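You operate a simulated robot arm through the tools that you are given. There is no shell and no other tool. Be economical: measure what you need, move in short steps, check, and stop when the job is done.

You are at the controls of a simulated robot arm. One attempt, no reset.

Task
Run the blue band vial on the mixer till its green tone is gone.
Fine: vial in the mixer's cup before the mixer button goes on; switch off before it comes out; stand it back where it was. Set down upright: what you pick out.

It is judged by the outcome, as a careful person would: the job done as asked, and still so three seconds after it is handed in. It fails if anything else is knocked over, pushed out of place, dropped, spilled or broken.

Robot
A 7-joint arm with a two-finger parallel gripper on a trunk, on a base that drives. Base frame: it is fixed to the floor where the robot stands at the start and does not move with it; the origin is under the middle of the robot, x ahead of it, y to its left, z up; the surface under the hand at the start is at about z = 92. Readings come in cm, rad, newtons and seconds.
Its first joint turns from -2.897 to 2.897 rad. Places, roughly: cup of the mixer [80, 10, 100]; mixer button [70, 0, 100]. Payload 4.4 kg.
Tool frame: the origin (TCP) lies between the finger pads and is the grasp point; the fingertips stand 2.3 cm ahead of it; z points along the fingers, y is the line along which they close. The gripper opens to 9.4 cm. The fingers are 3.8 cm wide and 1 cm thick; the gripper's body (5.4 by 9.6 cm) begins 3.9 cm behind the TCP.
Orientation is that of the tool frame in the base frame, as a unit quaternion [w, x, y, z]. With the fingers straight down and closing along the base's y, the tool's x points along the base's -x, its y along +y and its z along -z.

Tools
- The arm moves only by the tool nudge_tool. Its argument "series" is a list of rows, each a list of 3 entries, a list of its own where there are three numbers: the gripper command, from -1 (fully open) to 1 (shut), values between in proportion, then the shift along the tool's x, y, z in cm, then the turn, a rotation vector about the tool's x, y, z in rad. In form: [[fingers, [x, y, z], [rx, ry, rz]], ...]. A call has 1 to 20 rows; each row is the pose to reach, as a shift and turn from the pose commanded when the call began, along the tool's axes at that moment. Rows are played at 5 a second. More than 5 cm and 0.15 rad between two rows, or a gripper value outside its range, and nothing of the call is played. A pose out of reach is approached as far as the arm can. The call stops where the force on the tool passes 90 N (or 10 N more than at its start, if that is more) or the arm is blocked; 0.2 s more then pass. The fingers move at their own pace (about 10.8 cm/s each) and stop on an object; they squeeze with about 43 N. The grip force told is the motor's: it shows also when the fingers shut on nothing. Time passes only in rows, and 0.2 s behind the last, so rows that repeat a pose let the fingers close. The reply holds the time, the measured pose of the TCP, the force on the tool along the base axes, the opening and the grip force, in the units named above and with some noise, with the torque about the TCP (base axes, N m) and any sound that the robot's microphone picked up.
- Cameras (640 x 400 px; columns grow to the right, rows downward): "scene" is now at [18.91, 21.19, 147.59]; the picture's right is [-0.27, -0.96, 0.00], its down [-0.49, 0.14, -0.86] and it looks along [0.83, -0.23, -0.51] (base axes); focal length 294 px, centre (320, 200). "wrist" rides on the gripper at [8.6, 1.6, -7.5] in the tool frame; the picture's right is [-0.18, 0.98, 0.00], its down [-0.58, -0.11, -0.81] and it looks along [-0.79, -0.15, 0.59] (tool axes); focal length 243 px, centre (320, 200). There is no depth. A picture from a camera that has moved, and an enlarged one, comes with that camera's place and axes in the base frame and with its lens.
- camera(camera): a new picture of that camera. The clock stands still meanwhile.
- roll_base(legs): drives the robot by 1 to 6 legs, each [ahead, left, turn to the left] in cm, cm and rad, along the robot's own axes; the way and the turn of a leg run together, so that a leg with both is an arc; at most 150 cm and 3.142 rad a leg. The arm and the cameras ride along, it lands a little off, and it stops where it bumps. It gives what a move gives.
- turn_head(pan, tilt): turns the head with the scene camera to pan (to the left, within 2.094 rad either way) and tilt (down, from -0.506 to 1.204), counted from straight ahead of the robot. It gives what a move gives.
- inspect(camera, box): a new picture of the part [left, top, right, bottom] of that camera's present view, enlarged. The clock stands still meanwhile.
- sign_off(): hands the job in; it is judged then, once.

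Work in short steps. Places have to be worked out from the pictures, the camera data and where the tool is seen: move nearer, look again, correct. Check each grasp and each placing, and mend what went wrong. You have 120 turns and 82 pictures in all, those below and enlarged ones among them. Open the gripper and draw the arm clear of the work before you hand the job in, unless the task says otherwise; then end with one line.

The tools are called after "Emit:" by a JSON object that holds its "op" and its "data". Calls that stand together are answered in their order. nudge_tool: Moves the arm, as the interface text tells. Its arguments: {"type":"object","properties":{"series":{"type":"array"}},"required":["series"]} The other tools are called the same way: roll_base (legs) drives the base; turn_head (pan, tilt) turns the head that bears the scene camera; camera (camera) takes a picture; inspect (camera, box) takes an enlarged picture of a part of a camera's view; sign_off () hands the job in.

At the start:

```text
time_s: 0.0
position: [58.25, -2.57, 131.8]
tcp_rot: [0.0, 0.0, 1.0, 0.0]
ft_force: [-0.1, 0.3, 0.5]
ft_torque: [-0.02, 0.0, 0.0]
finger_gap: 9.39
gripper_force: 0.1
robot x, y, heading: [-0.11, -0.29, 0.003]
head pan, tilt: [-0.278, 0.538]
```

scene: 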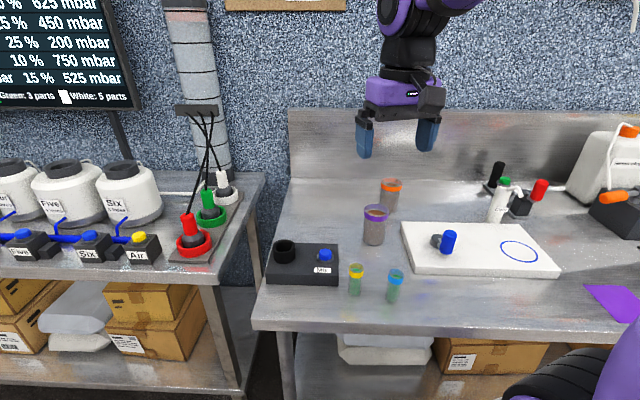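
wrist: 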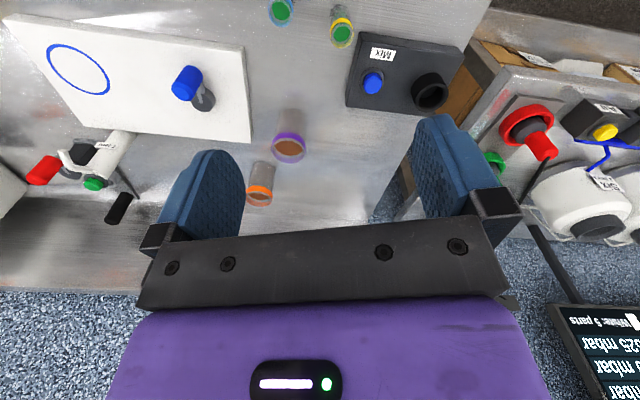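

The blue-band vial seems to be near pixel (396,285), beside a yellow-band vial, with the mixer left of them. I'll enlarge both views to measure.

Emit:
{"op": "inspect", "data": {"camera": "scene", "box": [250, 170, 450, 310]}}

Emit:
{"op": "inspect", "data": {"camera": "wrist", "box": [240, 0, 480, 150]}}

```text
2.86 times, centred on (350, 240) of scene
camera zoom: at [18.91, 21.19, 147.59], right [-0.27, -0.96, 0.0], down [-0.49, 0.14, -0.86], along [0.83, -0.23, -0.51], focal length 841 px, centre (234, 86)
```

zoom: 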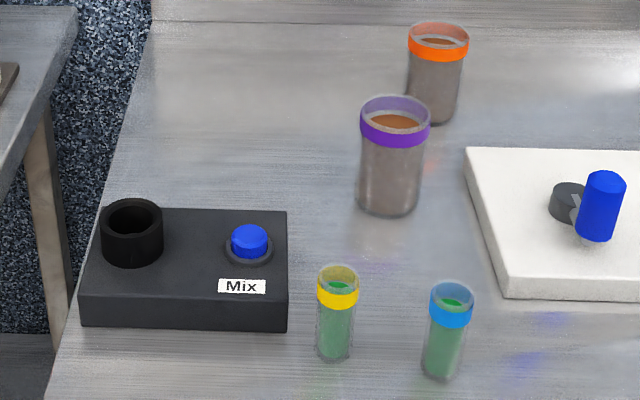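

```text
2.67 times, centred on (360, 75) of wrist
camera zoom: at [49.6, -0.9, 139.36], right [0.18, 0.98, 0.0], down [0.58, -0.11, 0.81], along [0.79, -0.15, -0.59], focal length 647 px, centre (213, 533)
```

zoom: 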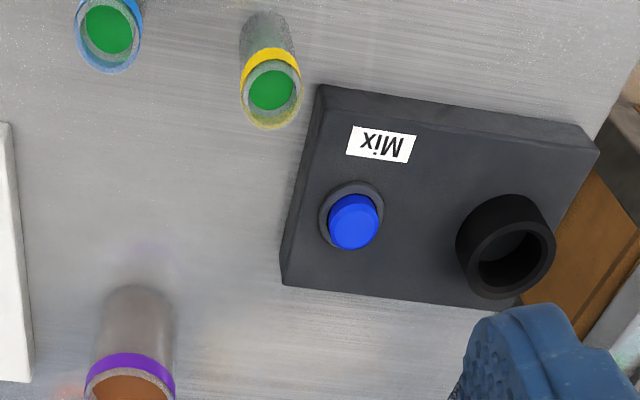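

I place the blue vial at about (60, -7.9), base z 92 and rim about 100.6. The yellow one is at (64, -0.2), the cup at about (77.4, 14.5) and the button at about (74.4, 4.4). I'll move above the blue vial with partly open fingers and check again.

Emit:
{"op": "nudge_tool", "data": {"series": [[-0.4, [-0.5, -1.5, 4], [0, 0, 0]], [-0.4, [-0.9, -3, 8], [0, 0, 0]], [-0.4, [-1.3, -4.5, 12], [0, 0, 0]], [-0.4, [-1.75, -5.3, 16], [0, 0, 0]], [-0.4, [-1.75, -5.3, 18], [0, 0, 0]], [-0.4, [-1.75, -5.3, 18], [0, 0, 0]]]}}

Emit:
{"op": "camera", "data": {"camera": "wrist"}}

Emit:
{"op": "camera", "data": {"camera": "scene"}}

```text
time_s: 1.4
position: [59.94, -7.97, 113.85]
tcp_rot: [0.0, -0.001, 1.0, 0.0]
ft_force: [-0.6, 0.3, 0.8]
ft_torque: [0.01, 0.0, 0.0]
finger_gap: 6.58
gripper_force: 0.0
robot x, y, heading: [0.31, -0.09, -0.003]
head pan, tilt: [-0.278, 0.538]
```

```text
77 pictures are left
camera wrist: at [51.33, -6.26, 121.36], right [0.18, 0.98, 0.0], down [0.58, -0.11, 0.81], along [0.79, -0.15, -0.59], focal length 243 px, centre (320, 200)
```

wrist: 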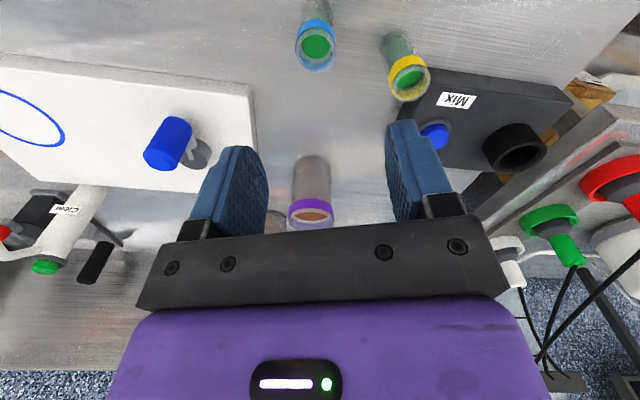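

```text
76 pictures are left
camera scene: at [18.9, 21.19, 147.59], right [-0.27, -0.96, 0.0], down [-0.49, 0.14, -0.86], along [0.83, -0.23, -0.51], focal length 294 px, centre (320, 200)
```

scene: 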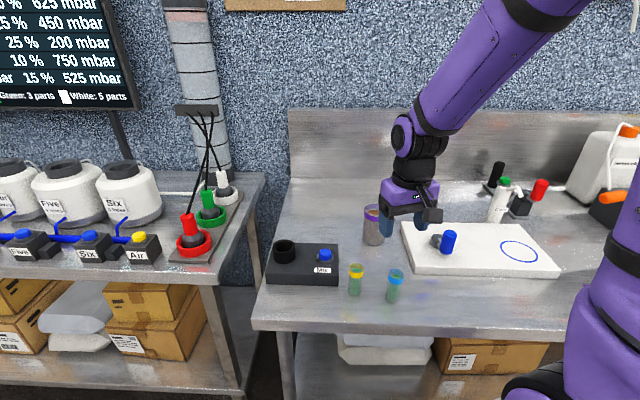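

The rays put the vial axis near (59.5, -8.0). I'll descend to z≈107, with fingertips still above the rim, and look again.

Emit:
{"op": "nudge_tool", "data": {"series": [[-0.4, [0.2, 0, 4], [0, 0, 0]], [-0.4, [0.2, 0, 7.2], [0, 0, 0]], [-0.4, [0.2, 0, 7.2], [0, 0, 0]]]}}

Emit:
{"op": "camera", "data": {"camera": "wrist"}}

Emit:
{"op": "inspect", "data": {"camera": "scene", "box": [320, 190, 480, 310]}}

```text
time_s: 2.2
position: [59.95, -7.83, 106.72]
tcp_rot: [-0.001, 0.0, 1.0, 0.0]
ft_force: [0.2, 0.0, 0.5]
ft_torque: [0.02, -0.03, -0.04]
finger_gap: 6.6
gripper_force: 0.1
robot x, y, heading: [-0.15, 0.35, 0.0]
head pan, tilt: [-0.278, 0.538]
```

```text
75 pictures are left
camera wrist: at [51.27, -6.26, 114.25], right [0.18, 0.98, 0.0], down [0.58, -0.11, 0.81], along [0.79, -0.15, -0.59], focal length 243 px, centre (320, 200)
```

wrist: 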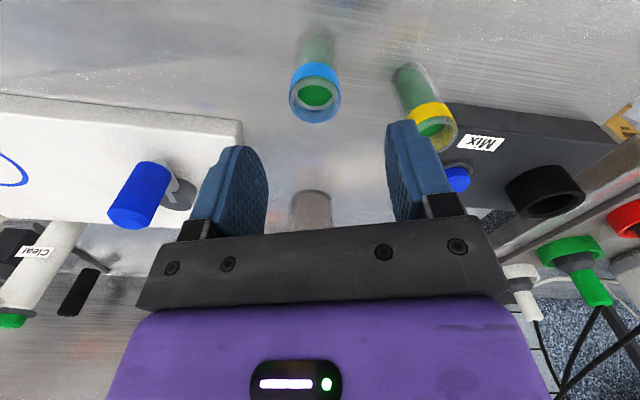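

```text
3.33 times, centred on (400, 250) of scene
camera zoom: at [18.89, 21.2, 147.59], right [-0.27, -0.96, 0.0], down [-0.49, 0.14, -0.86], along [0.83, -0.23, -0.51], focal length 981 px, centre (53, 33)
```

zoom: 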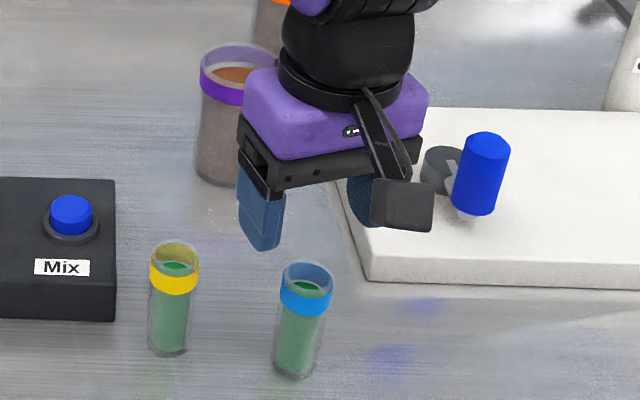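

Triangulation puts the rim at about (59.5, -8.0, 100.7). I'll lower so the tips are near z 97.3 and close on the upper part of the vial.

Emit:
{"op": "nudge_tool", "data": {"series": [[-0.4, [0.4, -0.15, 3], [0, 0, 0]], [-0.4, [0.4, -0.15, 6], [0, 0, 0]], [-0.4, [0.4, -0.15, 7.1], [0, 0, 0]], [-0.4, [0.4, -0.15, 7.1], [0, 0, 0]]]}}

Emit:
{"op": "camera", "data": {"camera": "wrist"}}

Emit:
{"op": "inspect", "data": {"camera": "scene", "box": [320, 190, 480, 310]}}

```text
time_s: 3.2
position: [59.48, -7.99, 99.61]
tcp_rot: [0.0, 0.0, 1.0, 0.0]
ft_force: [-0.4, 0.2, -0.3]
ft_torque: [0.01, 0.01, -0.01]
finger_gap: 6.6
gripper_force: 0.0
robot x, y, heading: [-0.11, 0.04, 0.004]
head pan, tilt: [-0.278, 0.538]
```

```text
73 pictures are left
camera wrist: at [50.72, -6.31, 107.1], right [0.18, 0.98, 0.0], down [0.58, -0.11, 0.81], along [0.79, -0.15, -0.59], focal length 243 px, centre (320, 200)
```

wrist: 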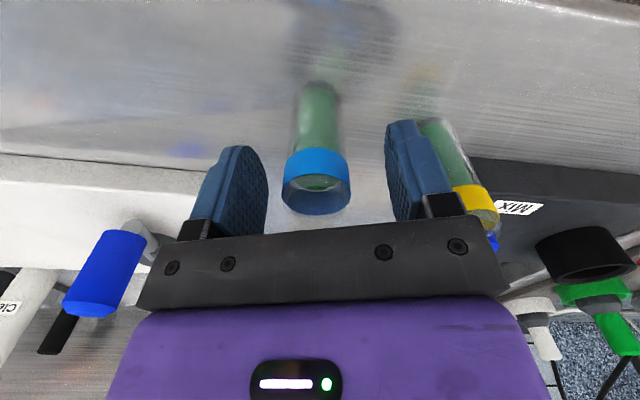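

```text
3.33 times, centred on (400, 250) of scene
camera zoom: at [18.9, 21.19, 147.59], right [-0.27, -0.96, 0.0], down [-0.49, 0.14, -0.86], along [0.83, -0.23, -0.51], focal length 981 px, centre (53, 33)
```

zoom: 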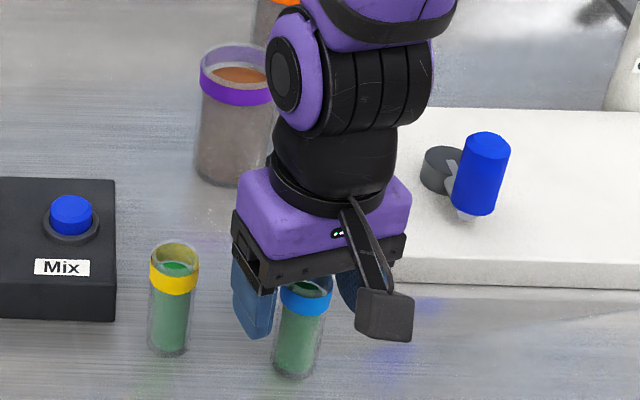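

The vial stands between the pads. I'll close on it.

Emit:
{"op": "nudge_tool", "data": {"series": [[0.2, [0, 0, 0], [0, 0, 0]], [0.6, [0, 0, 0], [0, 0, 0]], [1, [0, 0, 0], [0, 0, 0]], [1, [0, 0, 0], [0, 0, 0]]]}}

Emit:
{"op": "camera", "data": {"camera": "wrist"}}

```text
time_s: 4.2
position: [59.43, -7.92, 99.62]
tcp_rot: [0.001, 0.0, 1.0, 0.0]
ft_force: [0.2, -0.1, -0.3]
ft_torque: [0.01, 0.03, 0.0]
finger_gap: 3.01
gripper_force: 42.8
robot x, y, heading: [-0.21, 0.07, 0.0]
head pan, tilt: [-0.278, 0.538]
```

```text
71 pictures are left
camera wrist: at [50.73, -6.31, 107.11], right [0.18, 0.98, 0.0], down [0.58, -0.11, 0.81], along [0.79, -0.15, -0.59], focal length 243 px, centre (320, 200)
```

wrist: 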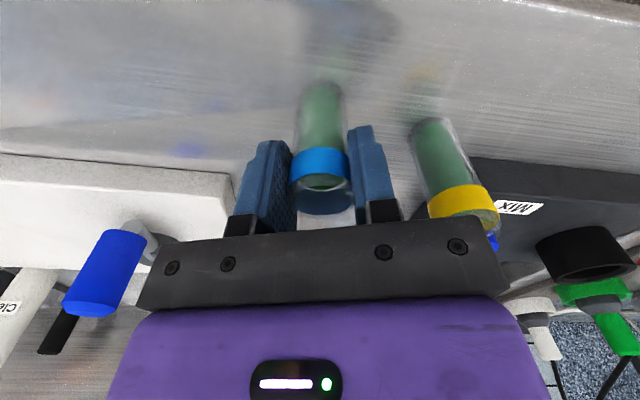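

The grip is good at 3.0 cm, and the vial slid about 0.25 cm in +y, so its original spot is about y -8.2. I'll lift straight up, gently.

Emit:
{"op": "nudge_tool", "data": {"series": [[1, [0, 0, -1], [0, 0, 0]], [1, [0, 0, -3], [0, 0, 0]], [1, [0, 0, -5.5], [0, 0, 0]], [1, [0, 0, -8], [0, 0, 0]], [1, [0, 0, -10.5], [0, 0, 0]], [1, [0, 0, -13], [0, 0, 0]], [1, [0, 0, -14], [0, 0, 0]], [1, [0, 0, -14], [0, 0, 0]]]}}

Emit:
{"op": "camera", "data": {"camera": "wrist"}}

Emit:
{"op": "inspect", "data": {"camera": "scene", "box": [250, 170, 490, 320]}}

```text
time_s: 6.0
position: [59.49, -7.91, 113.59]
tcp_rot: [0.0, -0.001, 1.0, 0.0]
ft_force: [0.0, 1.1, -1.1]
ft_torque: [0.0, -0.01, -0.01]
finger_gap: 2.99
gripper_force: 42.8
robot x, y, heading: [-0.06, 0.0, 0.002]
head pan, tilt: [-0.278, 0.538]
```

```text
70 pictures are left
camera wrist: at [50.84, -6.3, 121.1], right [0.18, 0.98, 0.0], down [0.58, -0.11, 0.81], along [0.79, -0.15, -0.59], focal length 243 px, centre (320, 200)
```

wrist: 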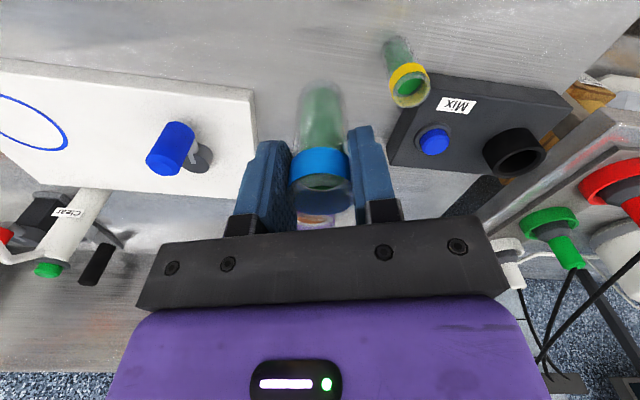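

```text
2.67 times, centred on (370, 245) of scene
camera zoom: at [18.92, 21.19, 147.59], right [-0.27, -0.96, 0.0], down [-0.49, 0.14, -0.86], along [0.83, -0.23, -0.51], focal length 785 px, centre (187, 80)
```

zoom: 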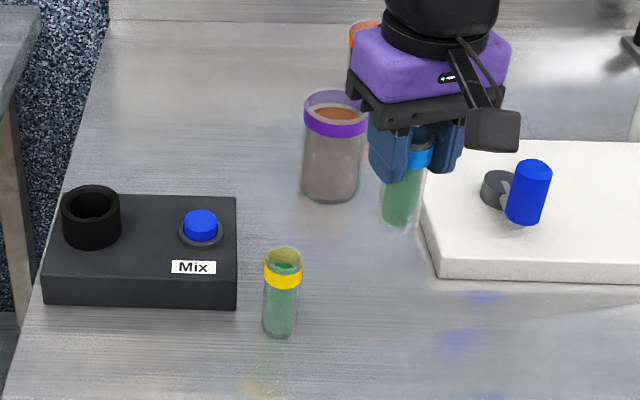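

The vial is held securely and the cup is at about (76.8, 14.4) with its rim at about 98.5–100. I'll travel to above the cup at this height.

Emit:
{"op": "nudge_tool", "data": {"series": [[1, [-0.9, 1.1, 0], [0, 0, 0]], [1, [-2.6, 3.4, 0], [0, 0, 0]], [1, [-4.7, 6, 0], [0, 0, 0]], [1, [-6.8, 8.8, 0], [0, 0, 0]], [1, [-8.9, 11.5, 0], [0, 0, 0]], [1, [-11, 14.2, 0], [0, 0, 0]], [1, [-13.1, 16.9, 0], [0, 0, 0]], [1, [-15.2, 19.6, 0], [0, 0, 0]], [1, [-16.7, 21.5, 0], [0, 0, 0]], [1, [-17.3, 22.3, 0], [0, 0, 0]], [1, [-17.3, 22.3, 0], [0, 0, 0]], [1, [-17.3, 22.3, 0], [0, 0, 0]]]}}

Emit:
{"op": "camera", "data": {"camera": "wrist"}}

Emit:
{"op": "inspect", "data": {"camera": "scene", "box": [230, 140, 390, 300]}}

```text
time_s: 8.6
position: [76.65, 14.39, 113.71]
tcp_rot: [0.0, 0.0, 1.0, 0.0]
ft_force: [0.4, -0.7, -0.9]
ft_torque: [-0.02, 0.01, -0.03]
finger_gap: 3.01
gripper_force: 43.5
robot x, y, heading: [0.3, -0.2, 0.0]
head pan, tilt: [-0.278, 0.538]
```

```text
68 pictures are left
camera wrist: at [67.94, 15.98, 121.2], right [0.18, 0.98, 0.0], down [0.58, -0.11, 0.81], along [0.79, -0.15, -0.59], focal length 243 px, centre (320, 200)
```

wrist: 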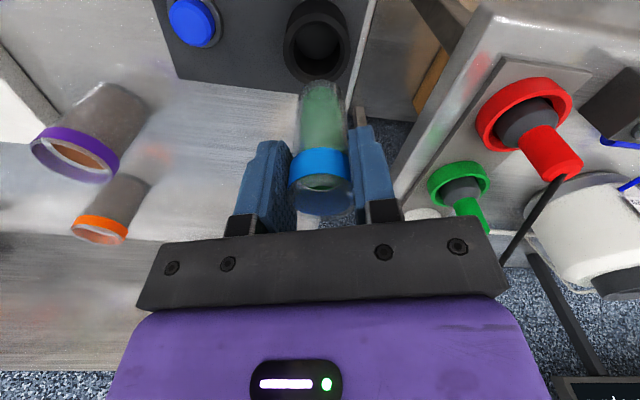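

```text
2.50 times, centred on (310, 220) of scene
camera zoom: at [18.91, 21.2, 147.59], right [-0.27, -0.96, 0.0], down [-0.49, 0.14, -0.86], along [0.83, -0.23, -0.51], focal length 736 px, centre (345, 150)
```

zoom: 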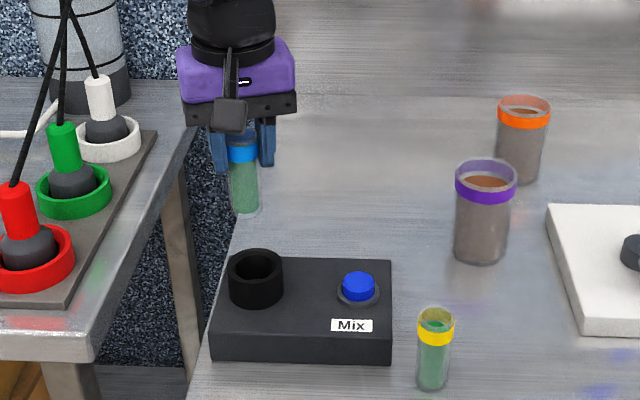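

The vial hangs coaxially with the TCP, and the cup centre is near (76.9, 14.05) with roughly 4 cm bore. I'll correct y, come down to just above the rim and check alignment.

Emit:
{"op": "nudge_tool", "data": {"series": [[1, [-0.2, -0.3, 1], [0, 0, 0]], [1, [-0.2, -0.3, 3], [0, 0, 0]], [1, [-0.2, -0.3, 4.5], [0, 0, 0]], [1, [-0.2, -0.3, 4.5], [0, 0, 0]]]}}

Emit:
{"op": "inspect", "data": {"camera": "wrist", "box": [220, 0, 420, 220]}}

Emit:
{"op": "inspect", "data": {"camera": "scene", "box": [250, 180, 350, 290]}}

```text
time_s: 9.6
position: [77.0, 13.98, 109.12]
tcp_rot: [0.0, 0.0, 1.0, 0.0]
ft_force: [-0.5, 0.1, -1.4]
ft_torque: [0.0, 0.03, 0.0]
finger_gap: 2.99
gripper_force: 43.5
robot x, y, heading: [-0.29, 0.16, -0.004]
head pan, tilt: [-0.278, 0.538]
```

```text
1.82 times, centred on (320, 110) of wrist
camera zoom: at [68.28, 15.67, 116.59], right [0.18, 0.98, 0.0], down [0.58, -0.11, 0.81], along [0.79, -0.15, -0.59], focal length 441 px, centre (320, 364)
```

zoom: 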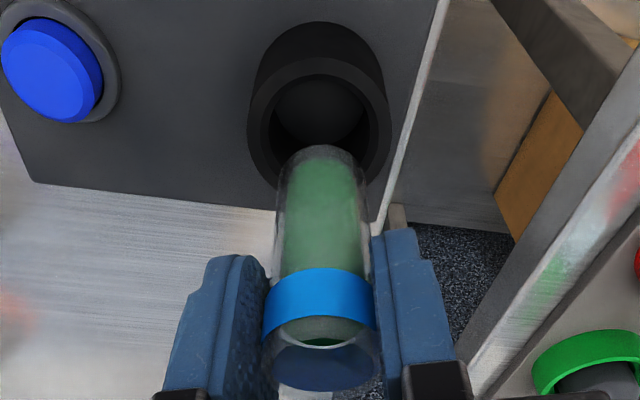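

```text
3.64 times, centred on (300, 235) of scene
camera zoom: at [18.91, 21.2, 147.59], right [-0.27, -0.96, 0.0], down [-0.49, 0.14, -0.86], along [0.83, -0.23, -0.51], focal length 1070 px, centre (393, 73)
```

zoom: 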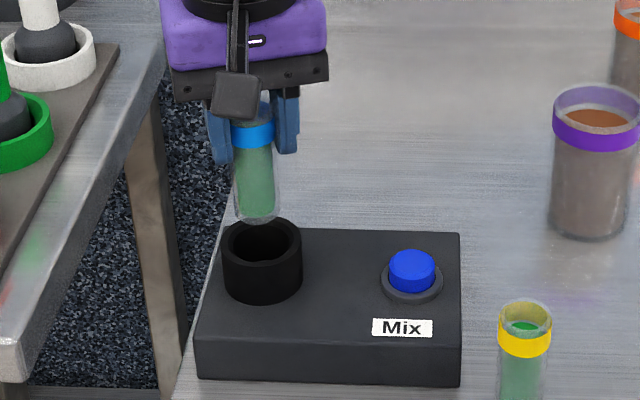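

The best estimates agree on a cup centre of about (76.75, 14.08) with the rim at about 98.5. I'll shift slightly and lower until the vial bottom is right at the rim, then look.

Emit:
{"op": "nudge_tool", "data": {"series": [[1, [0.2, 0.08, 0.5], [0, 0, 0]], [1, [0.2, 0.08, 1.7], [0, 0, 0]], [1, [0.2, 0.08, 2.8], [0, 0, 0]], [1, [0.2, 0.08, 2.8], [0, 0, 0]]]}}

Emit:
{"op": "inspect", "data": {"camera": "wrist", "box": [240, 20, 400, 220]}}

Emit:
{"op": "inspect", "data": {"camera": "scene", "box": [260, 200, 330, 280]}}

```text
time_s: 10.6
position: [76.57, 14.15, 106.3]
tcp_rot: [0.0, 0.0, 1.0, 0.0]
ft_force: [-0.1, -0.8, -0.7]
ft_torque: [-0.01, 0.01, 0.01]
finger_gap: 3.0
gripper_force: 43.2
robot x, y, heading: [-0.18, -0.0, -0.003]
head pan, tilt: [-0.278, 0.538]
```

```text
2.00 times, centred on (320, 120) of wrist
camera zoom: at [67.98, 15.73, 113.8], right [0.18, 0.98, 0.0], down [0.58, -0.11, 0.81], along [0.79, -0.15, -0.59], focal length 485 px, centre (320, 360)
```

zoom: 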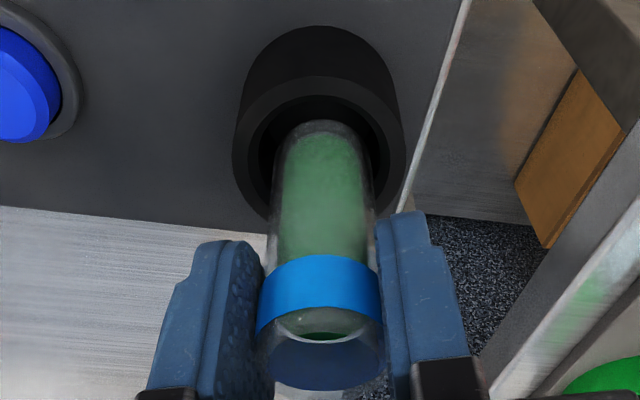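

```text
5.00 times, centred on (295, 240) of scene
camera zoom: at [18.91, 21.2, 147.59], right [-0.27, -0.96, 0.0], down [-0.49, 0.14, -0.86], along [0.83, -0.23, -0.51], focal length 1472 px, centre (445, 0)
```

zoom: 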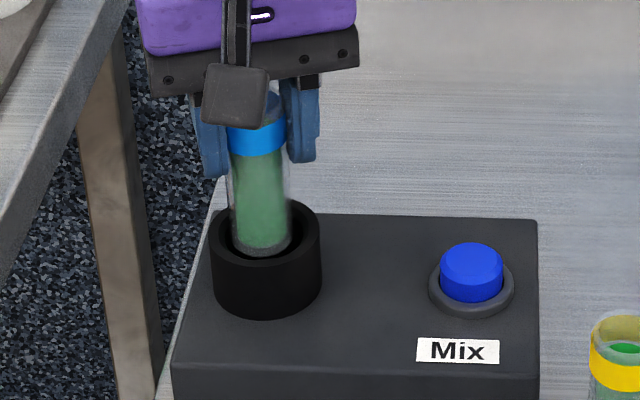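

The y alignment looks right in both views, but x and depth are ambiguous. I'll enlarge further around the cup.

Emit:
{"op": "inspect", "data": {"camera": "scene", "box": [296, 235, 330, 256]}}

Emit:
{"op": "inspect", "data": {"camera": "scene", "box": [264, 224, 304, 266]}}

Emit:
{"op": "inspect", "data": {"camera": "wrist", "box": [270, 25, 370, 135]}}

```text
16.00 times, centred on (313, 246) of scene
camera zoom: at [18.91, 21.2, 147.59], right [-0.27, -0.96, 0.0], down [-0.49, 0.14, -0.86], along [0.83, -0.23, -0.51], focal length 4709 px, centre (432, -528)
```

zoom: 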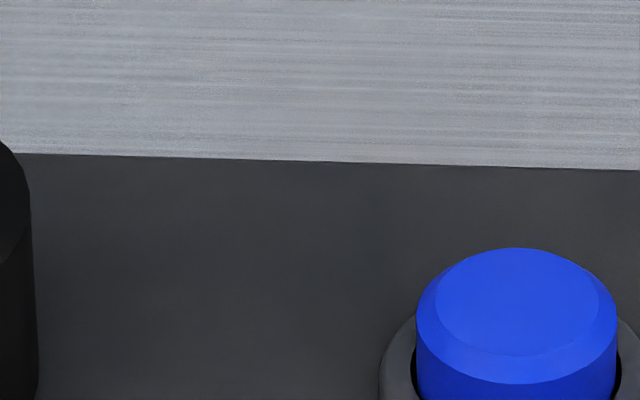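

```text
9.52 times, centred on (284, 245) of scene
camera zoom: at [18.91, 21.2, 147.59], right [-0.27, -0.96, 0.0], down [-0.49, 0.14, -0.86], along [0.83, -0.23, -0.51], focal length 2803 px, centre (663, -229)
```

zoom: 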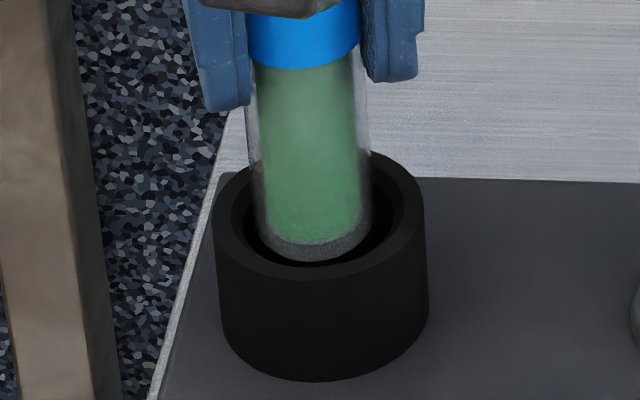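

```text
3.64 times, centred on (320, 80) of wrist
camera zoom: at [67.98, 15.73, 113.8], right [0.18, 0.98, 0.0], down [0.58, -0.11, 0.81], along [0.79, -0.15, -0.59], focal length 882 px, centre (320, 636)
```

zoom: 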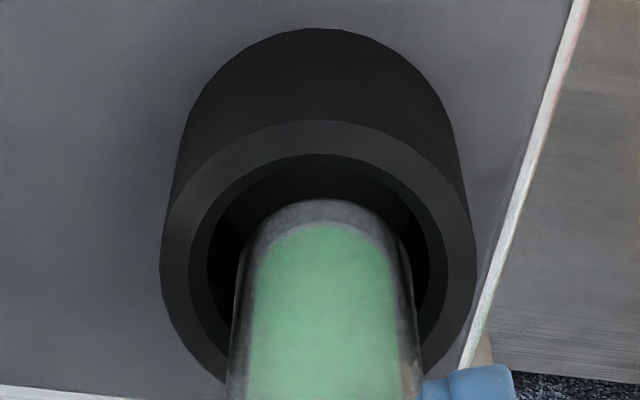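

The views now show the vial bottom entering the chamfered mouth, with the vial slightly too far in +x (~0.35) and +y (~0.07). I'll correct that, lower 1 cm, and watch the force.

Emit:
{"op": "nudge_tool", "data": {"series": [[1, [0.35, -0.07, 0], [0, 0, 0]], [1, [0.35, -0.07, 0.5], [0, 0, 0]], [1, [0.35, -0.07, 1.0], [0, 0, 0]], [1, [0.35, -0.07, 1.0], [0, 0, 0]]]}}

Emit:
{"op": "inspect", "data": {"camera": "scene", "box": [264, 224, 304, 266]}}

Emit:
{"op": "inspect", "data": {"camera": "wrist", "box": [270, 25, 370, 135]}}

```text
time_s: 11.6
position: [76.35, 14.13, 105.29]
tcp_rot: [0.0, 0.0, 1.0, 0.0]
ft_force: [0.5, 1.0, -0.9]
ft_torque: [0.02, -0.02, -0.01]
finger_gap: 3.0
gripper_force: 42.6
robot x, y, heading: [-0.21, 0.05, -0.0]
head pan, tilt: [-0.278, 0.538]
```

```text
9.52 times, centred on (284, 245) of scene
camera zoom: at [18.91, 21.2, 147.59], right [-0.27, -0.96, 0.0], down [-0.49, 0.14, -0.86], along [0.83, -0.23, -0.51], focal length 2803 px, centre (663, -229)
```

zoom: 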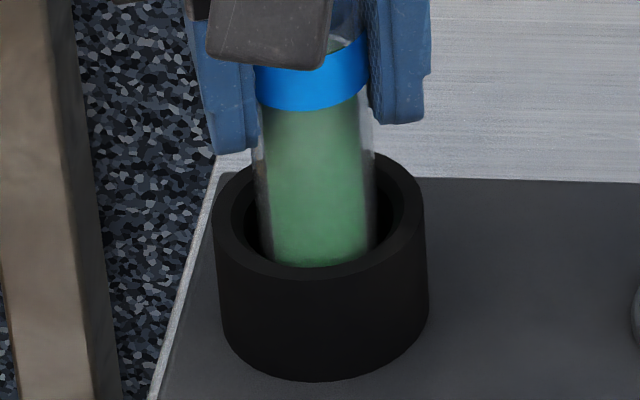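

```text
3.64 times, centred on (320, 80) of wrist
camera zoom: at [67.61, 15.69, 112.74], right [0.18, 0.98, 0.0], down [0.58, -0.11, 0.81], along [0.79, -0.15, -0.59], focal length 882 px, centre (320, 636)
```

zoom: 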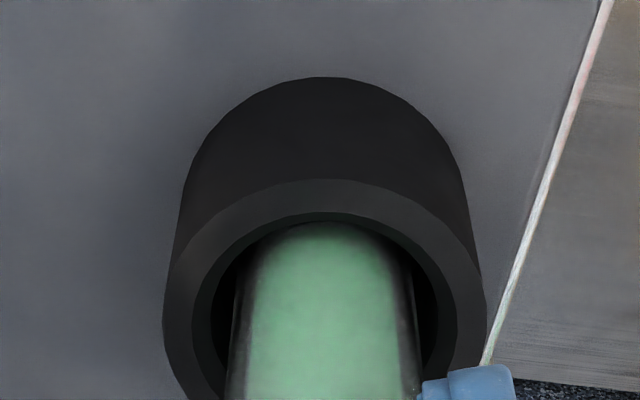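

It is entering cleanly with no contact force and is centred in both views. I'll lower further in small increments and check the force.

Emit:
{"op": "nudge_tool", "data": {"series": [[1, [0, 0, 0.4], [0, 0, 0]], [1, [0, 0, 0.8], [0, 0, 0]], [1, [0, 0, 1.2], [0, 0, 0]], [1, [0, 0, 1.2], [0, 0, 0]]]}}

```text
time_s: 12.6
position: [76.28, 14.06, 104.0]
tcp_rot: [0.0, 0.0, 1.0, 0.0]
ft_force: [-0.1, -0.6, -0.4]
ft_torque: [0.02, 0.07, 0.02]
finger_gap: 2.97
gripper_force: 42.8
robot x, y, heading: [-0.25, 0.29, -0.003]
head pan, tilt: [-0.278, 0.538]
```

Still free, so I'll lower on in small steps.

Emit:
{"op": "nudge_tool", "data": {"series": [[1, [0, 0, 0.3], [0, 0, 0]], [1, [0, 0, 0.6], [0, 0, 0]], [1, [0, 0, 0.8], [0, 0, 0]], [1, [0, 0, 0.8], [0, 0, 0]]]}}

Emit:
{"op": "inspect", "data": {"camera": "scene", "box": [254, 210, 314, 270]}}

Emit:
{"op": "inspect", "data": {"camera": "wrist", "box": [240, 20, 400, 220]}}

```text
time_s: 13.6
position: [76.42, 13.98, 103.42]
tcp_rot: [0.001, 0.0, 1.0, 0.002]
ft_force: [0.6, -1.5, 36.2]
ft_torque: [-0.08, -0.12, 0.03]
finger_gap: 3.01
gripper_force: 43.4
robot x, y, heading: [-0.15, 0.06, -0.0]
head pan, tilt: [-0.278, 0.538]
```

```text
6.67 times, centred on (284, 240) of scene
camera zoom: at [18.78, 21.17, 147.61], right [-0.27, -0.96, 0.0], down [-0.49, 0.14, -0.86], along [0.83, -0.23, -0.51], focal length 1962 px, centre (560, -67)
```

zoom: 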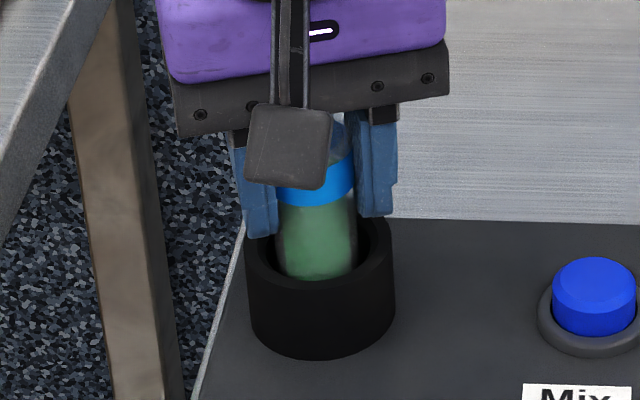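

```text
2.00 times, centred on (320, 120) of wrist
camera zoom: at [67.7, 15.7, 110.92], right [0.18, 0.98, 0.0], down [0.58, -0.11, 0.81], along [0.8, -0.15, -0.59], focal length 485 px, centre (320, 360)
```

zoom: 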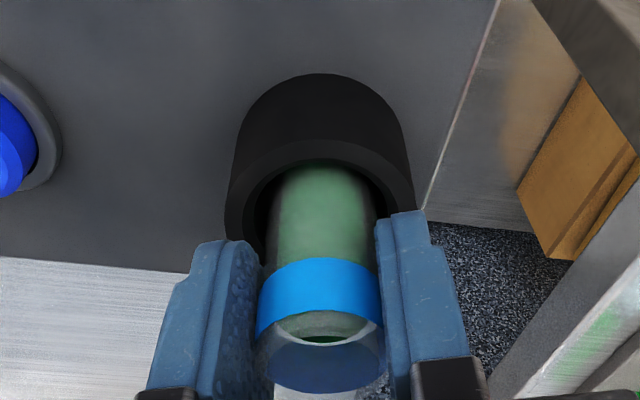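

The 36 N upward force indicates the vial bottom rests on the cup floor. I'll back off to relieve the press, then slightly check before releasing.

Emit:
{"op": "nudge_tool", "data": {"series": [[1, [0, 0, -0.15], [0, 0, 0]], [1, [0, 0, -0.2], [0, 0, 0]], [1, [0, 0, -0.2], [0, 0, 0]]]}}

```text
time_s: 14.4
position: [76.32, 14.0, 103.43]
tcp_rot: [0.0, 0.0, 1.0, 0.0]
ft_force: [6.8, 2.4, 17.7]
ft_torque: [0.2, -0.62, 0.02]
finger_gap: 2.98
gripper_force: 43.1
robot x, y, heading: [-0.23, 0.12, 0.001]
head pan, tilt: [-0.278, 0.538]
```

There is a +6.8 N push in x at the vial's lower end, so it touches the −x side of the bore. I'll lift 0.5, shift +x 0.3, and lower again.

Emit:
{"op": "nudge_tool", "data": {"series": [[1, [0, 0, -0.5], [0, 0, 0]], [1, [-0.3, 0, -0.5], [0, 0, 0]], [1, [-0.3, 0, -0.2], [0, 0, 0]], [1, [-0.3, 0, 0], [0, 0, 0]], [1, [-0.3, 0, 0], [0, 0, 0]]]}}

```text
time_s: 15.6
position: [76.65, 14.02, 103.4]
tcp_rot: [0.0, 0.0, 1.0, -0.001]
ft_force: [-4.2, 0.3, 14.3]
ft_torque: [-0.04, 0.16, -0.04]
finger_gap: 3.01
gripper_force: 42.9
robot x, y, heading: [0.24, 0.16, 0.004]
head pan, tilt: [-0.278, 0.538]
```

The floor is at the same height at both x positions, so the vial is on the cup floor and the centre is about x 76.5. I'll relieve the force, open the fingers modestly and look.

Emit:
{"op": "nudge_tool", "data": {"series": [[1, [0.12, 0, -0.12], [0, 0, 0]], [1, [0.12, 0, -0.08], [0, 0, 0]], [0.2, [0.12, 0, -0.08], [0, 0, 0]], [0, [0.12, 0, -0.08], [0, 0, 0]], [0, [0.12, 0, -0.08], [0, 0, 0]]]}}

Emit:
{"op": "inspect", "data": {"camera": "scene", "box": [254, 210, 314, 270]}}

Emit:
{"op": "inspect", "data": {"camera": "wrist", "box": [240, 20, 400, 220]}}

```text
time_s: 16.8
position: [76.64, 13.92, 103.36]
tcp_rot: [0.0, 0.0, 1.0, 0.0]
ft_force: [-0.3, -0.5, -0.5]
ft_torque: [0.0, 0.02, -0.01]
finger_gap: 4.7
gripper_force: 0.0
robot x, y, heading: [0.01, -0.17, -0.001]
head pan, tilt: [-0.278, 0.538]
```

```text
6.67 times, centred on (284, 240) of scene
camera zoom: at [18.91, 21.2, 147.59], right [-0.27, -0.96, 0.0], down [-0.49, 0.14, -0.86], along [0.83, -0.23, -0.51], focal length 1962 px, centre (560, -67)
```

zoom: 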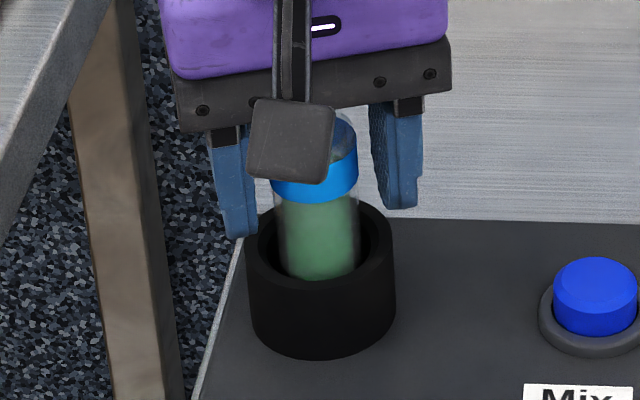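

```text
2.00 times, centred on (320, 120) of wrist
camera zoom: at [67.89, 15.63, 110.98], right [0.18, 0.98, 0.0], down [0.58, -0.11, 0.81], along [0.79, -0.15, -0.59], focal length 485 px, centre (320, 360)
```

zoom: 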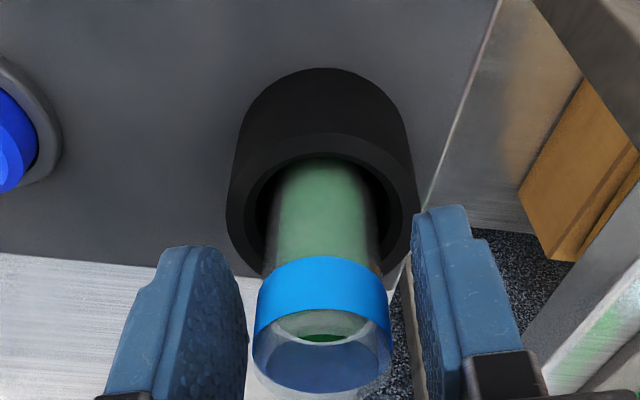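

The vial stands upright and free in the cup. I'll rise straight up before moving toward the button.

Emit:
{"op": "nudge_tool", "data": {"series": [[0, [0, 0, -1.5], [0, 0, 0]], [0, [0, 0, -4.5], [0, 0, 0]], [0, [0, 0, -8], [0, 0, 0]], [0, [0, 0, -10], [0, 0, 0]], [0.5, [1, -4, -10], [0, 0, 0]], [1, [2, -8.5, -10], [0, 0, 0]], [1, [2, -9.7, -10], [0, 0, 0]], [1, [2, -9.7, -10], [0, 0, 0]]]}}

Emit:
{"op": "camera", "data": {"camera": "wrist"}}

Emit:
{"op": "inspect", "data": {"camera": "scene", "box": [240, 180, 360, 290]}}

```text
time_s: 18.6
position: [74.39, 4.32, 113.6]
tcp_rot: [0.0, 0.0, 1.0, 0.0]
ft_force: [-0.7, -0.2, 0.9]
ft_torque: [0.01, 0.02, 0.01]
finger_gap: 0.0
gripper_force: 42.3
robot x, y, heading: [0.12, 0.3, 0.001]
head pan, tilt: [-0.278, 0.538]
```

```text
53 pictures are left
camera wrist: at [65.74, 5.94, 121.12], right [0.18, 0.98, 0.0], down [0.58, -0.11, 0.81], along [0.79, -0.15, -0.59], focal length 243 px, centre (320, 200)
```

wrist: 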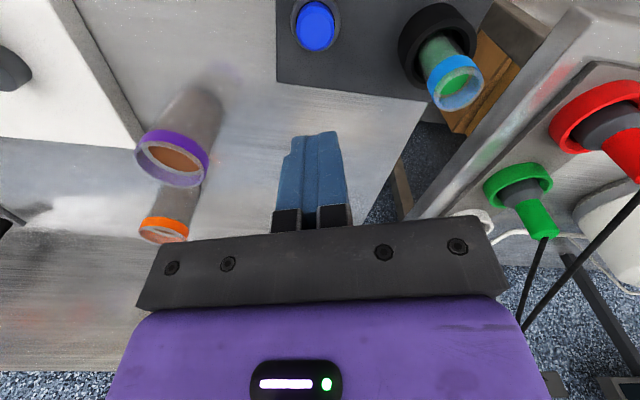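

```text
3.64 times, centred on (300, 235) of scene
camera zoom: at [18.91, 21.2, 147.59], right [-0.27, -0.96, 0.0], down [-0.49, 0.14, -0.86], along [0.83, -0.23, -0.51], focal length 1070 px, centre (393, 73)
```

zoom: 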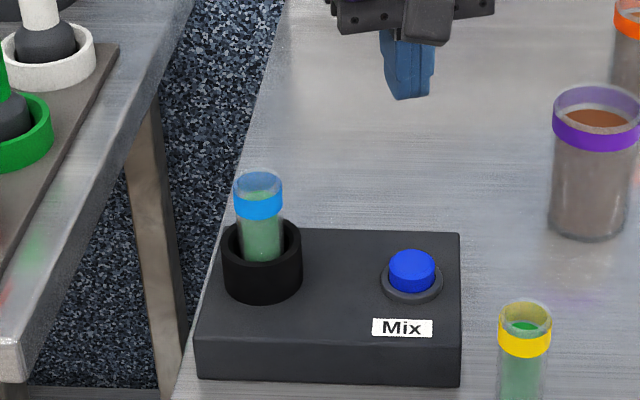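

The button top computes to about (73.6, 4.1, 97). I'll adjust and come down to tips at about 100, then look.

Emit:
{"op": "nudge_tool", "data": {"series": [[1, [0.7, -0.2, 3.5], [0, 0, 0]], [1, [0.7, -0.2, 8], [0, 0, 0]], [1, [0.7, -0.2, 11], [0, 0, 0]], [1, [0.7, -0.2, 11], [0, 0, 0]]]}}

Emit:
{"op": "inspect", "data": {"camera": "wrist", "box": [220, 20, 420, 220]}}

Emit:
{"op": "inspect", "data": {"camera": "scene", "box": [280, 200, 370, 280]}}

```text
time_s: 19.6
position: [73.86, 4.27, 102.57]
tcp_rot: [0.0, 0.0, 1.0, -0.001]
ft_force: [0.1, 0.2, 0.1]
ft_torque: [-0.01, -0.02, -0.01]
finger_gap: 0.0
gripper_force: 42.3
robot x, y, heading: [0.19, -0.15, -0.002]
head pan, tilt: [-0.278, 0.538]
```

```text
2.00 times, centred on (320, 120) of wrist
camera zoom: at [65.21, 5.89, 110.1], right [0.18, 0.98, 0.0], down [0.58, -0.11, 0.81], along [0.79, -0.15, -0.59], focal length 485 px, centre (320, 360)
```

zoom: 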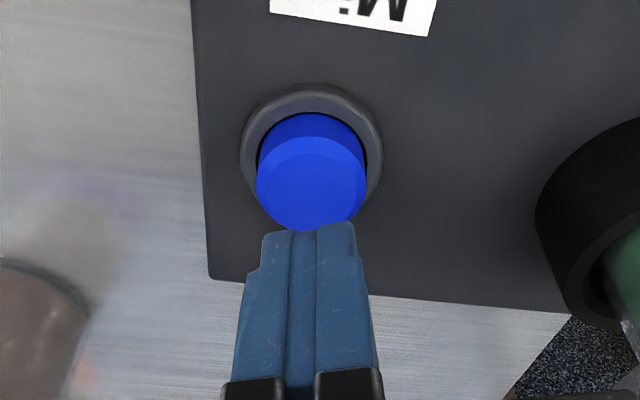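

```text
5.00 times, centred on (325, 240) of scene
camera zoom: at [18.9, 21.19, 147.59], right [-0.27, -0.96, 0.0], down [-0.49, 0.14, -0.86], along [0.83, -0.23, -0.51], focal length 1472 px, centre (295, 0)
```

zoom: 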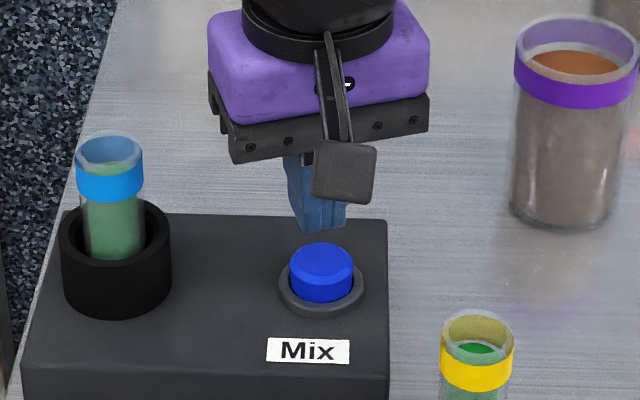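

The button axis is about (73.8, 4.0) and the fingers are about 3 cm above it. I'll shift y −0.25 and lower 2.5 cm.

Emit:
{"op": "nudge_tool", "data": {"series": [[1, [0, -0.25, 1], [0, 0, 0]], [1, [0, -0.25, 2], [0, 0, 0]], [1, [0, -0.25, 2.5], [0, 0, 0]], [1, [0, -0.25, 2.5], [0, 0, 0]]]}}

Emit:
{"op": "inspect", "data": {"camera": "scene", "box": [280, 200, 370, 280]}}

```text
time_s: 20.6
position: [73.97, 3.88, 100.04]
tcp_rot: [0.001, 0.0, 1.0, 0.0]
ft_force: [-1.1, -0.4, 1.6]
ft_torque: [0.0, 0.04, -0.02]
finger_gap: 0.0
gripper_force: 42.4
robot x, y, heading: [0.39, 0.17, 0.001]
head pan, tilt: [-0.278, 0.538]
```

```text
5.00 times, centred on (325, 240) of scene
camera zoom: at [18.9, 21.2, 147.59], right [-0.27, -0.96, 0.0], down [-0.49, 0.14, -0.86], along [0.83, -0.23, -0.51], focal length 1472 px, centre (295, 0)
```

zoom: 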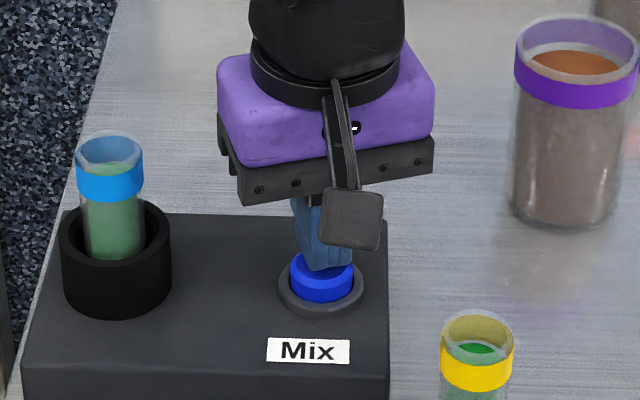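

The fingertips are over the button, almost touching. I'll press 0.4 cm and read force and sound.

Emit:
{"op": "nudge_tool", "data": {"series": [[1, [0, 0, 0.2], [0, 0, 0]], [1, [0, 0, 0.4], [0, 0, 0]]]}}

```text
time_s: 21.2
position: [74.0, 3.9, 100.01]
tcp_rot: [0.003, 0.0, 1.0, 0.001]
ft_force: [2.7, -4.3, 35.6]
ft_torque: [-0.06, 0.2, 0.16]
finger_gap: 0.0
gripper_force: 42.5
robot x, y, heading: [0.05, -0.11, -0.001]
head pan, tilt: [-0.278, 0.538]
heard: click
```

A click was heard, so I'll release the button and look at the vial.

Emit:
{"op": "nudge_tool", "data": {"series": [[1, [0, 0, -0.8], [0, 0, 0]], [1, [0, 0, -1.6], [0, 0, 0]]]}}

Emit:
{"op": "inspect", "data": {"camera": "scene", "box": [254, 200, 354, 280]}}

```text
time_s: 21.8
position: [73.89, 3.9, 101.13]
tcp_rot: [-0.001, 0.0, 1.0, 0.0]
ft_force: [-0.2, 0.1, -0.5]
ft_torque: [0.0, -0.03, 0.02]
finger_gap: 0.0
gripper_force: 42.2
robot x, y, heading: [-0.16, -0.52, 0.002]
head pan, tilt: [-0.278, 0.538]
```

```text
5.00 times, centred on (304, 240) of scene
camera zoom: at [18.92, 21.2, 147.59], right [-0.27, -0.96, 0.0], down [-0.49, 0.14, -0.86], along [0.83, -0.23, -0.51], focal length 1472 px, centre (400, 0)
```

zoom: 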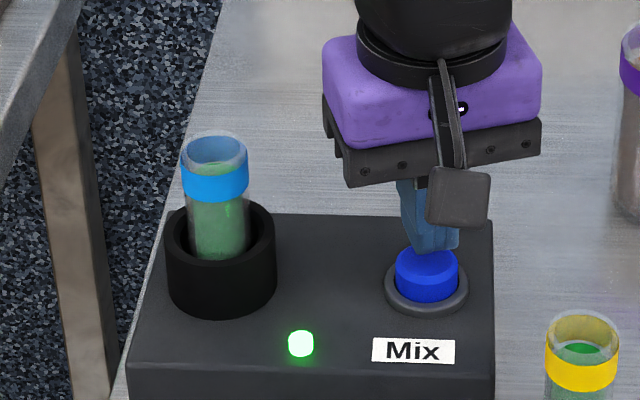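

The lamp is lit, so the mixer is running. I'll hold here for about 2 s and look.

Emit:
{"op": "nudge_tool", "data": {"series": [[1, [0, 0, 0], [0, 0, 0]], [1, [0, 0, 0], [0, 0, 0]], [1, [0, 0, 0], [0, 0, 0]], [1, [0, 0, 0], [0, 0, 0]], [1, [0, 0, 0], [0, 0, 0]], [1, [0, 0, 0], [0, 0, 0]], [1, [0, 0, 0], [0, 0, 0]], [1, [0, 0, 0], [0, 0, 0]], [1, [0, 0, 0], [0, 0, 0]], [1, [0, 0, 0], [0, 0, 0]]]}}

Emit:
{"op": "inspect", "data": {"camera": "scene", "box": [254, 200, 354, 280]}}

```text
time_s: 24.0
position: [73.83, 3.83, 101.28]
tcp_rot: [0.0, -0.001, 1.0, 0.0]
ft_force: [0.0, -1.5, -0.4]
ft_torque: [0.01, 0.03, 0.01]
finger_gap: 0.01
gripper_force: 42.6
robot x, y, heading: [0.04, -0.02, 0.0]
head pan, tilt: [-0.278, 0.538]
```

```text
5.00 times, centred on (304, 240) of scene
camera zoom: at [18.91, 21.2, 147.59], right [-0.27, -0.96, 0.0], down [-0.49, 0.14, -0.86], along [0.83, -0.23, -0.51], focal length 1472 px, centre (400, 0)
```

zoom: 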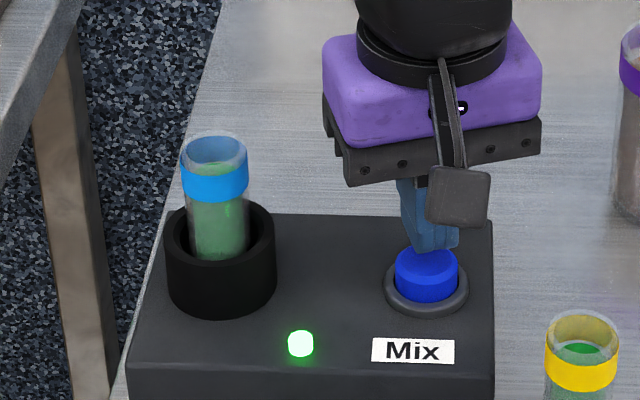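

It is still green with little change, so I'll wait 4 s more.

Emit:
{"op": "nudge_tool", "data": {"series": [[1, [0, 0, 0], [0, 0, 0]], [1, [0, 0, 0], [0, 0, 0]], [1, [0, 0, 0], [0, 0, 0]], [1, [0, 0, 0], [0, 0, 0]], [1, [0, 0, 0], [0, 0, 0]], [1, [0, 0, 0], [0, 0, 0]], [1, [0, 0, 0], [0, 0, 0]], [1, [0, 0, 0], [0, 0, 0]], [1, [0, 0, 0], [0, 0, 0]], [1, [0, 0, 0], [0, 0, 0]], [1, [0, 0, 0], [0, 0, 0]], [1, [0, 0, 0], [0, 0, 0]], [1, [0, 0, 0], [0, 0, 0]], [1, [0, 0, 0], [0, 0, 0]], [1, [0, 0, 0], [0, 0, 0]], [1, [0, 0, 0], [0, 0, 0]], [1, [0, 0, 0], [0, 0, 0]], [1, [0, 0, 0], [0, 0, 0]], [1, [0, 0, 0], [0, 0, 0]], [1, [0, 0, 0], [0, 0, 0]]]}}

Emit:
{"op": "inspect", "data": {"camera": "scene", "box": [254, 200, 354, 280]}}

```text
time_s: 28.2
position: [73.89, 3.84, 101.25]
tcp_rot: [0.0, -0.001, 1.0, 0.0]
ft_force: [0.3, -0.2, 0.1]
ft_torque: [-0.03, -0.01, 0.01]
finger_gap: 0.0
gripper_force: 41.8
robot x, y, heading: [0.16, 0.15, -0.003]
head pan, tilt: [-0.278, 0.538]
```

```text
5.00 times, centred on (304, 240) of scene
camera zoom: at [18.91, 21.2, 147.59], right [-0.27, -0.96, 0.0], down [-0.49, 0.14, -0.86], along [0.83, -0.23, -0.51], focal length 1472 px, centre (400, 0)
```

zoom: 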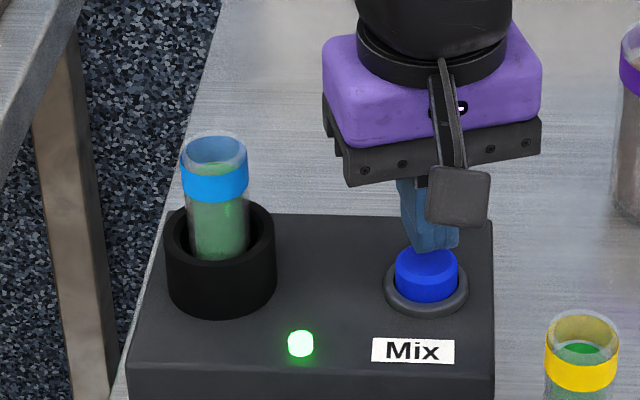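

There is at most a faint change, so I'll keep it running.

Emit:
{"op": "nudge_tool", "data": {"series": [[1, [0, 0, 0], [0, 0, 0]], [1, [0, 0, 0], [0, 0, 0]], [1, [0, 0, 0], [0, 0, 0]], [1, [0, 0, 0], [0, 0, 0]], [1, [0, 0, 0], [0, 0, 0]], [1, [0, 0, 0], [0, 0, 0]], [1, [0, 0, 0], [0, 0, 0]], [1, [0, 0, 0], [0, 0, 0]], [1, [0, 0, 0], [0, 0, 0]], [1, [0, 0, 0], [0, 0, 0]], [1, [0, 0, 0], [0, 0, 0]], [1, [0, 0, 0], [0, 0, 0]], [1, [0, 0, 0], [0, 0, 0]], [1, [0, 0, 0], [0, 0, 0]], [1, [0, 0, 0], [0, 0, 0]], [1, [0, 0, 0], [0, 0, 0]], [1, [0, 0, 0], [0, 0, 0]], [1, [0, 0, 0], [0, 0, 0]], [1, [0, 0, 0], [0, 0, 0]], [1, [0, 0, 0], [0, 0, 0]]]}}

Emit:
{"op": "inspect", "data": {"camera": "scene", "box": [254, 200, 354, 280]}}

```text
time_s: 32.4
position: [74.0, 3.79, 101.24]
tcp_rot: [0.0, 0.001, 1.0, 0.0]
ft_force: [0.0, 0.5, -0.3]
ft_torque: [0.01, 0.03, 0.03]
finger_gap: 0.0
gripper_force: 43.1
robot x, y, heading: [-0.01, 0.14, 0.0]
head pan, tilt: [-0.278, 0.538]
```

```text
5.00 times, centred on (304, 240) of scene
camera zoom: at [18.91, 21.2, 147.59], right [-0.27, -0.96, 0.0], down [-0.49, 0.14, -0.86], along [0.83, -0.23, -0.51], focal length 1472 px, centre (400, 0)
```

zoom: 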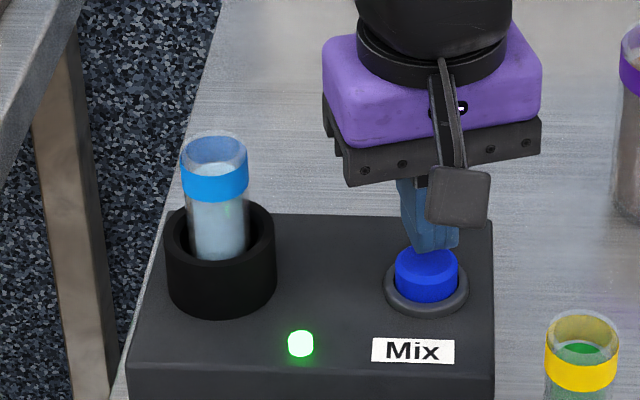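

The green tone is gone and the liquid is pale. I'll press the button again to switch off, to the same depth as before, and release.

Emit:
{"op": "nudge_tool", "data": {"series": [[1, [0, 0, 0.8], [0, 0, 0]], [1, [0, 0, 1.3], [0, 0, 0]], [1, [0, 0, 1.6], [0, 0, 0]], [1, [0, 0, 0.8], [0, 0, 0]], [1, [0, 0, -1], [0, 0, 0]]]}}

Emit:
{"op": "inspect", "data": {"camera": "scene", "box": [254, 200, 354, 280]}}

```text
time_s: 33.6
position: [73.8, 3.8, 102.11]
tcp_rot: [-0.001, 0.0, 1.0, -0.001]
ft_force: [0.1, 0.0, 0.9]
ft_torque: [0.01, 0.01, 0.0]
finger_gap: 0.0
gripper_force: 42.5
robot x, y, heading: [0.09, 0.44, 0.001]
head pan, tilt: [-0.278, 0.538]
heard: click
```

```text
5.00 times, centred on (304, 240) of scene
camera zoom: at [18.93, 21.2, 147.59], right [-0.27, -0.96, 0.0], down [-0.49, 0.14, -0.86], along [0.83, -0.23, -0.51], focal length 1472 px, centre (400, 0)
```

zoom: 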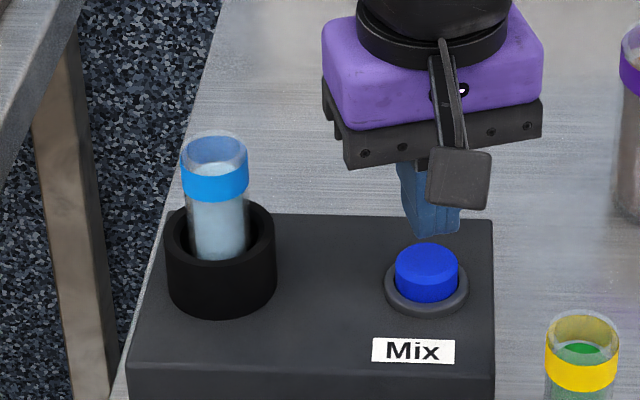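

The lamp is off, the mixer has stopped and the vial is unmoved. I'll rise, return above the vial and open the fingers.

Emit:
{"op": "nudge_tool", "data": {"series": [[1, [0, 0, -4], [0, 0, 0]], [1, [0, 0, -8], [0, 0, 0]], [1, [0, 0, -11.3], [0, 0, 0]], [0.3, [-1, 4, -11.3], [0, 0, 0]], [-0.3, [-2, 8, -11.3], [0, 0, 0]], [-0.3, [-2.7, 10.15, -11.3], [0, 0, 0]], [-0.3, [-2.7, 10.15, -11.3], [0, 0, 0]]]}}

Emit:
{"op": "camera", "data": {"camera": "wrist"}}

```text
time_s: 35.2
position: [76.57, 14.02, 113.66]
tcp_rot: [0.0, -0.001, 1.0, 0.0]
ft_force: [0.5, 0.0, 0.6]
ft_torque: [0.0, 0.02, 0.0]
finger_gap: 6.1
gripper_force: 0.1
robot x, y, heading: [0.18, 0.1, 0.001]
head pan, tilt: [-0.278, 0.538]
```

```text
43 pictures are left
camera wrist: at [67.93, 15.69, 121.05], right [0.18, 0.98, 0.0], down [0.58, -0.11, 0.81], along [0.79, -0.15, -0.59], focal length 243 px, centre (320, 200)
```

wrist: 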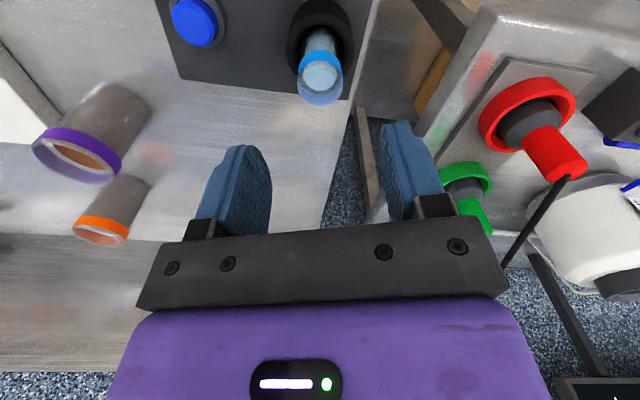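

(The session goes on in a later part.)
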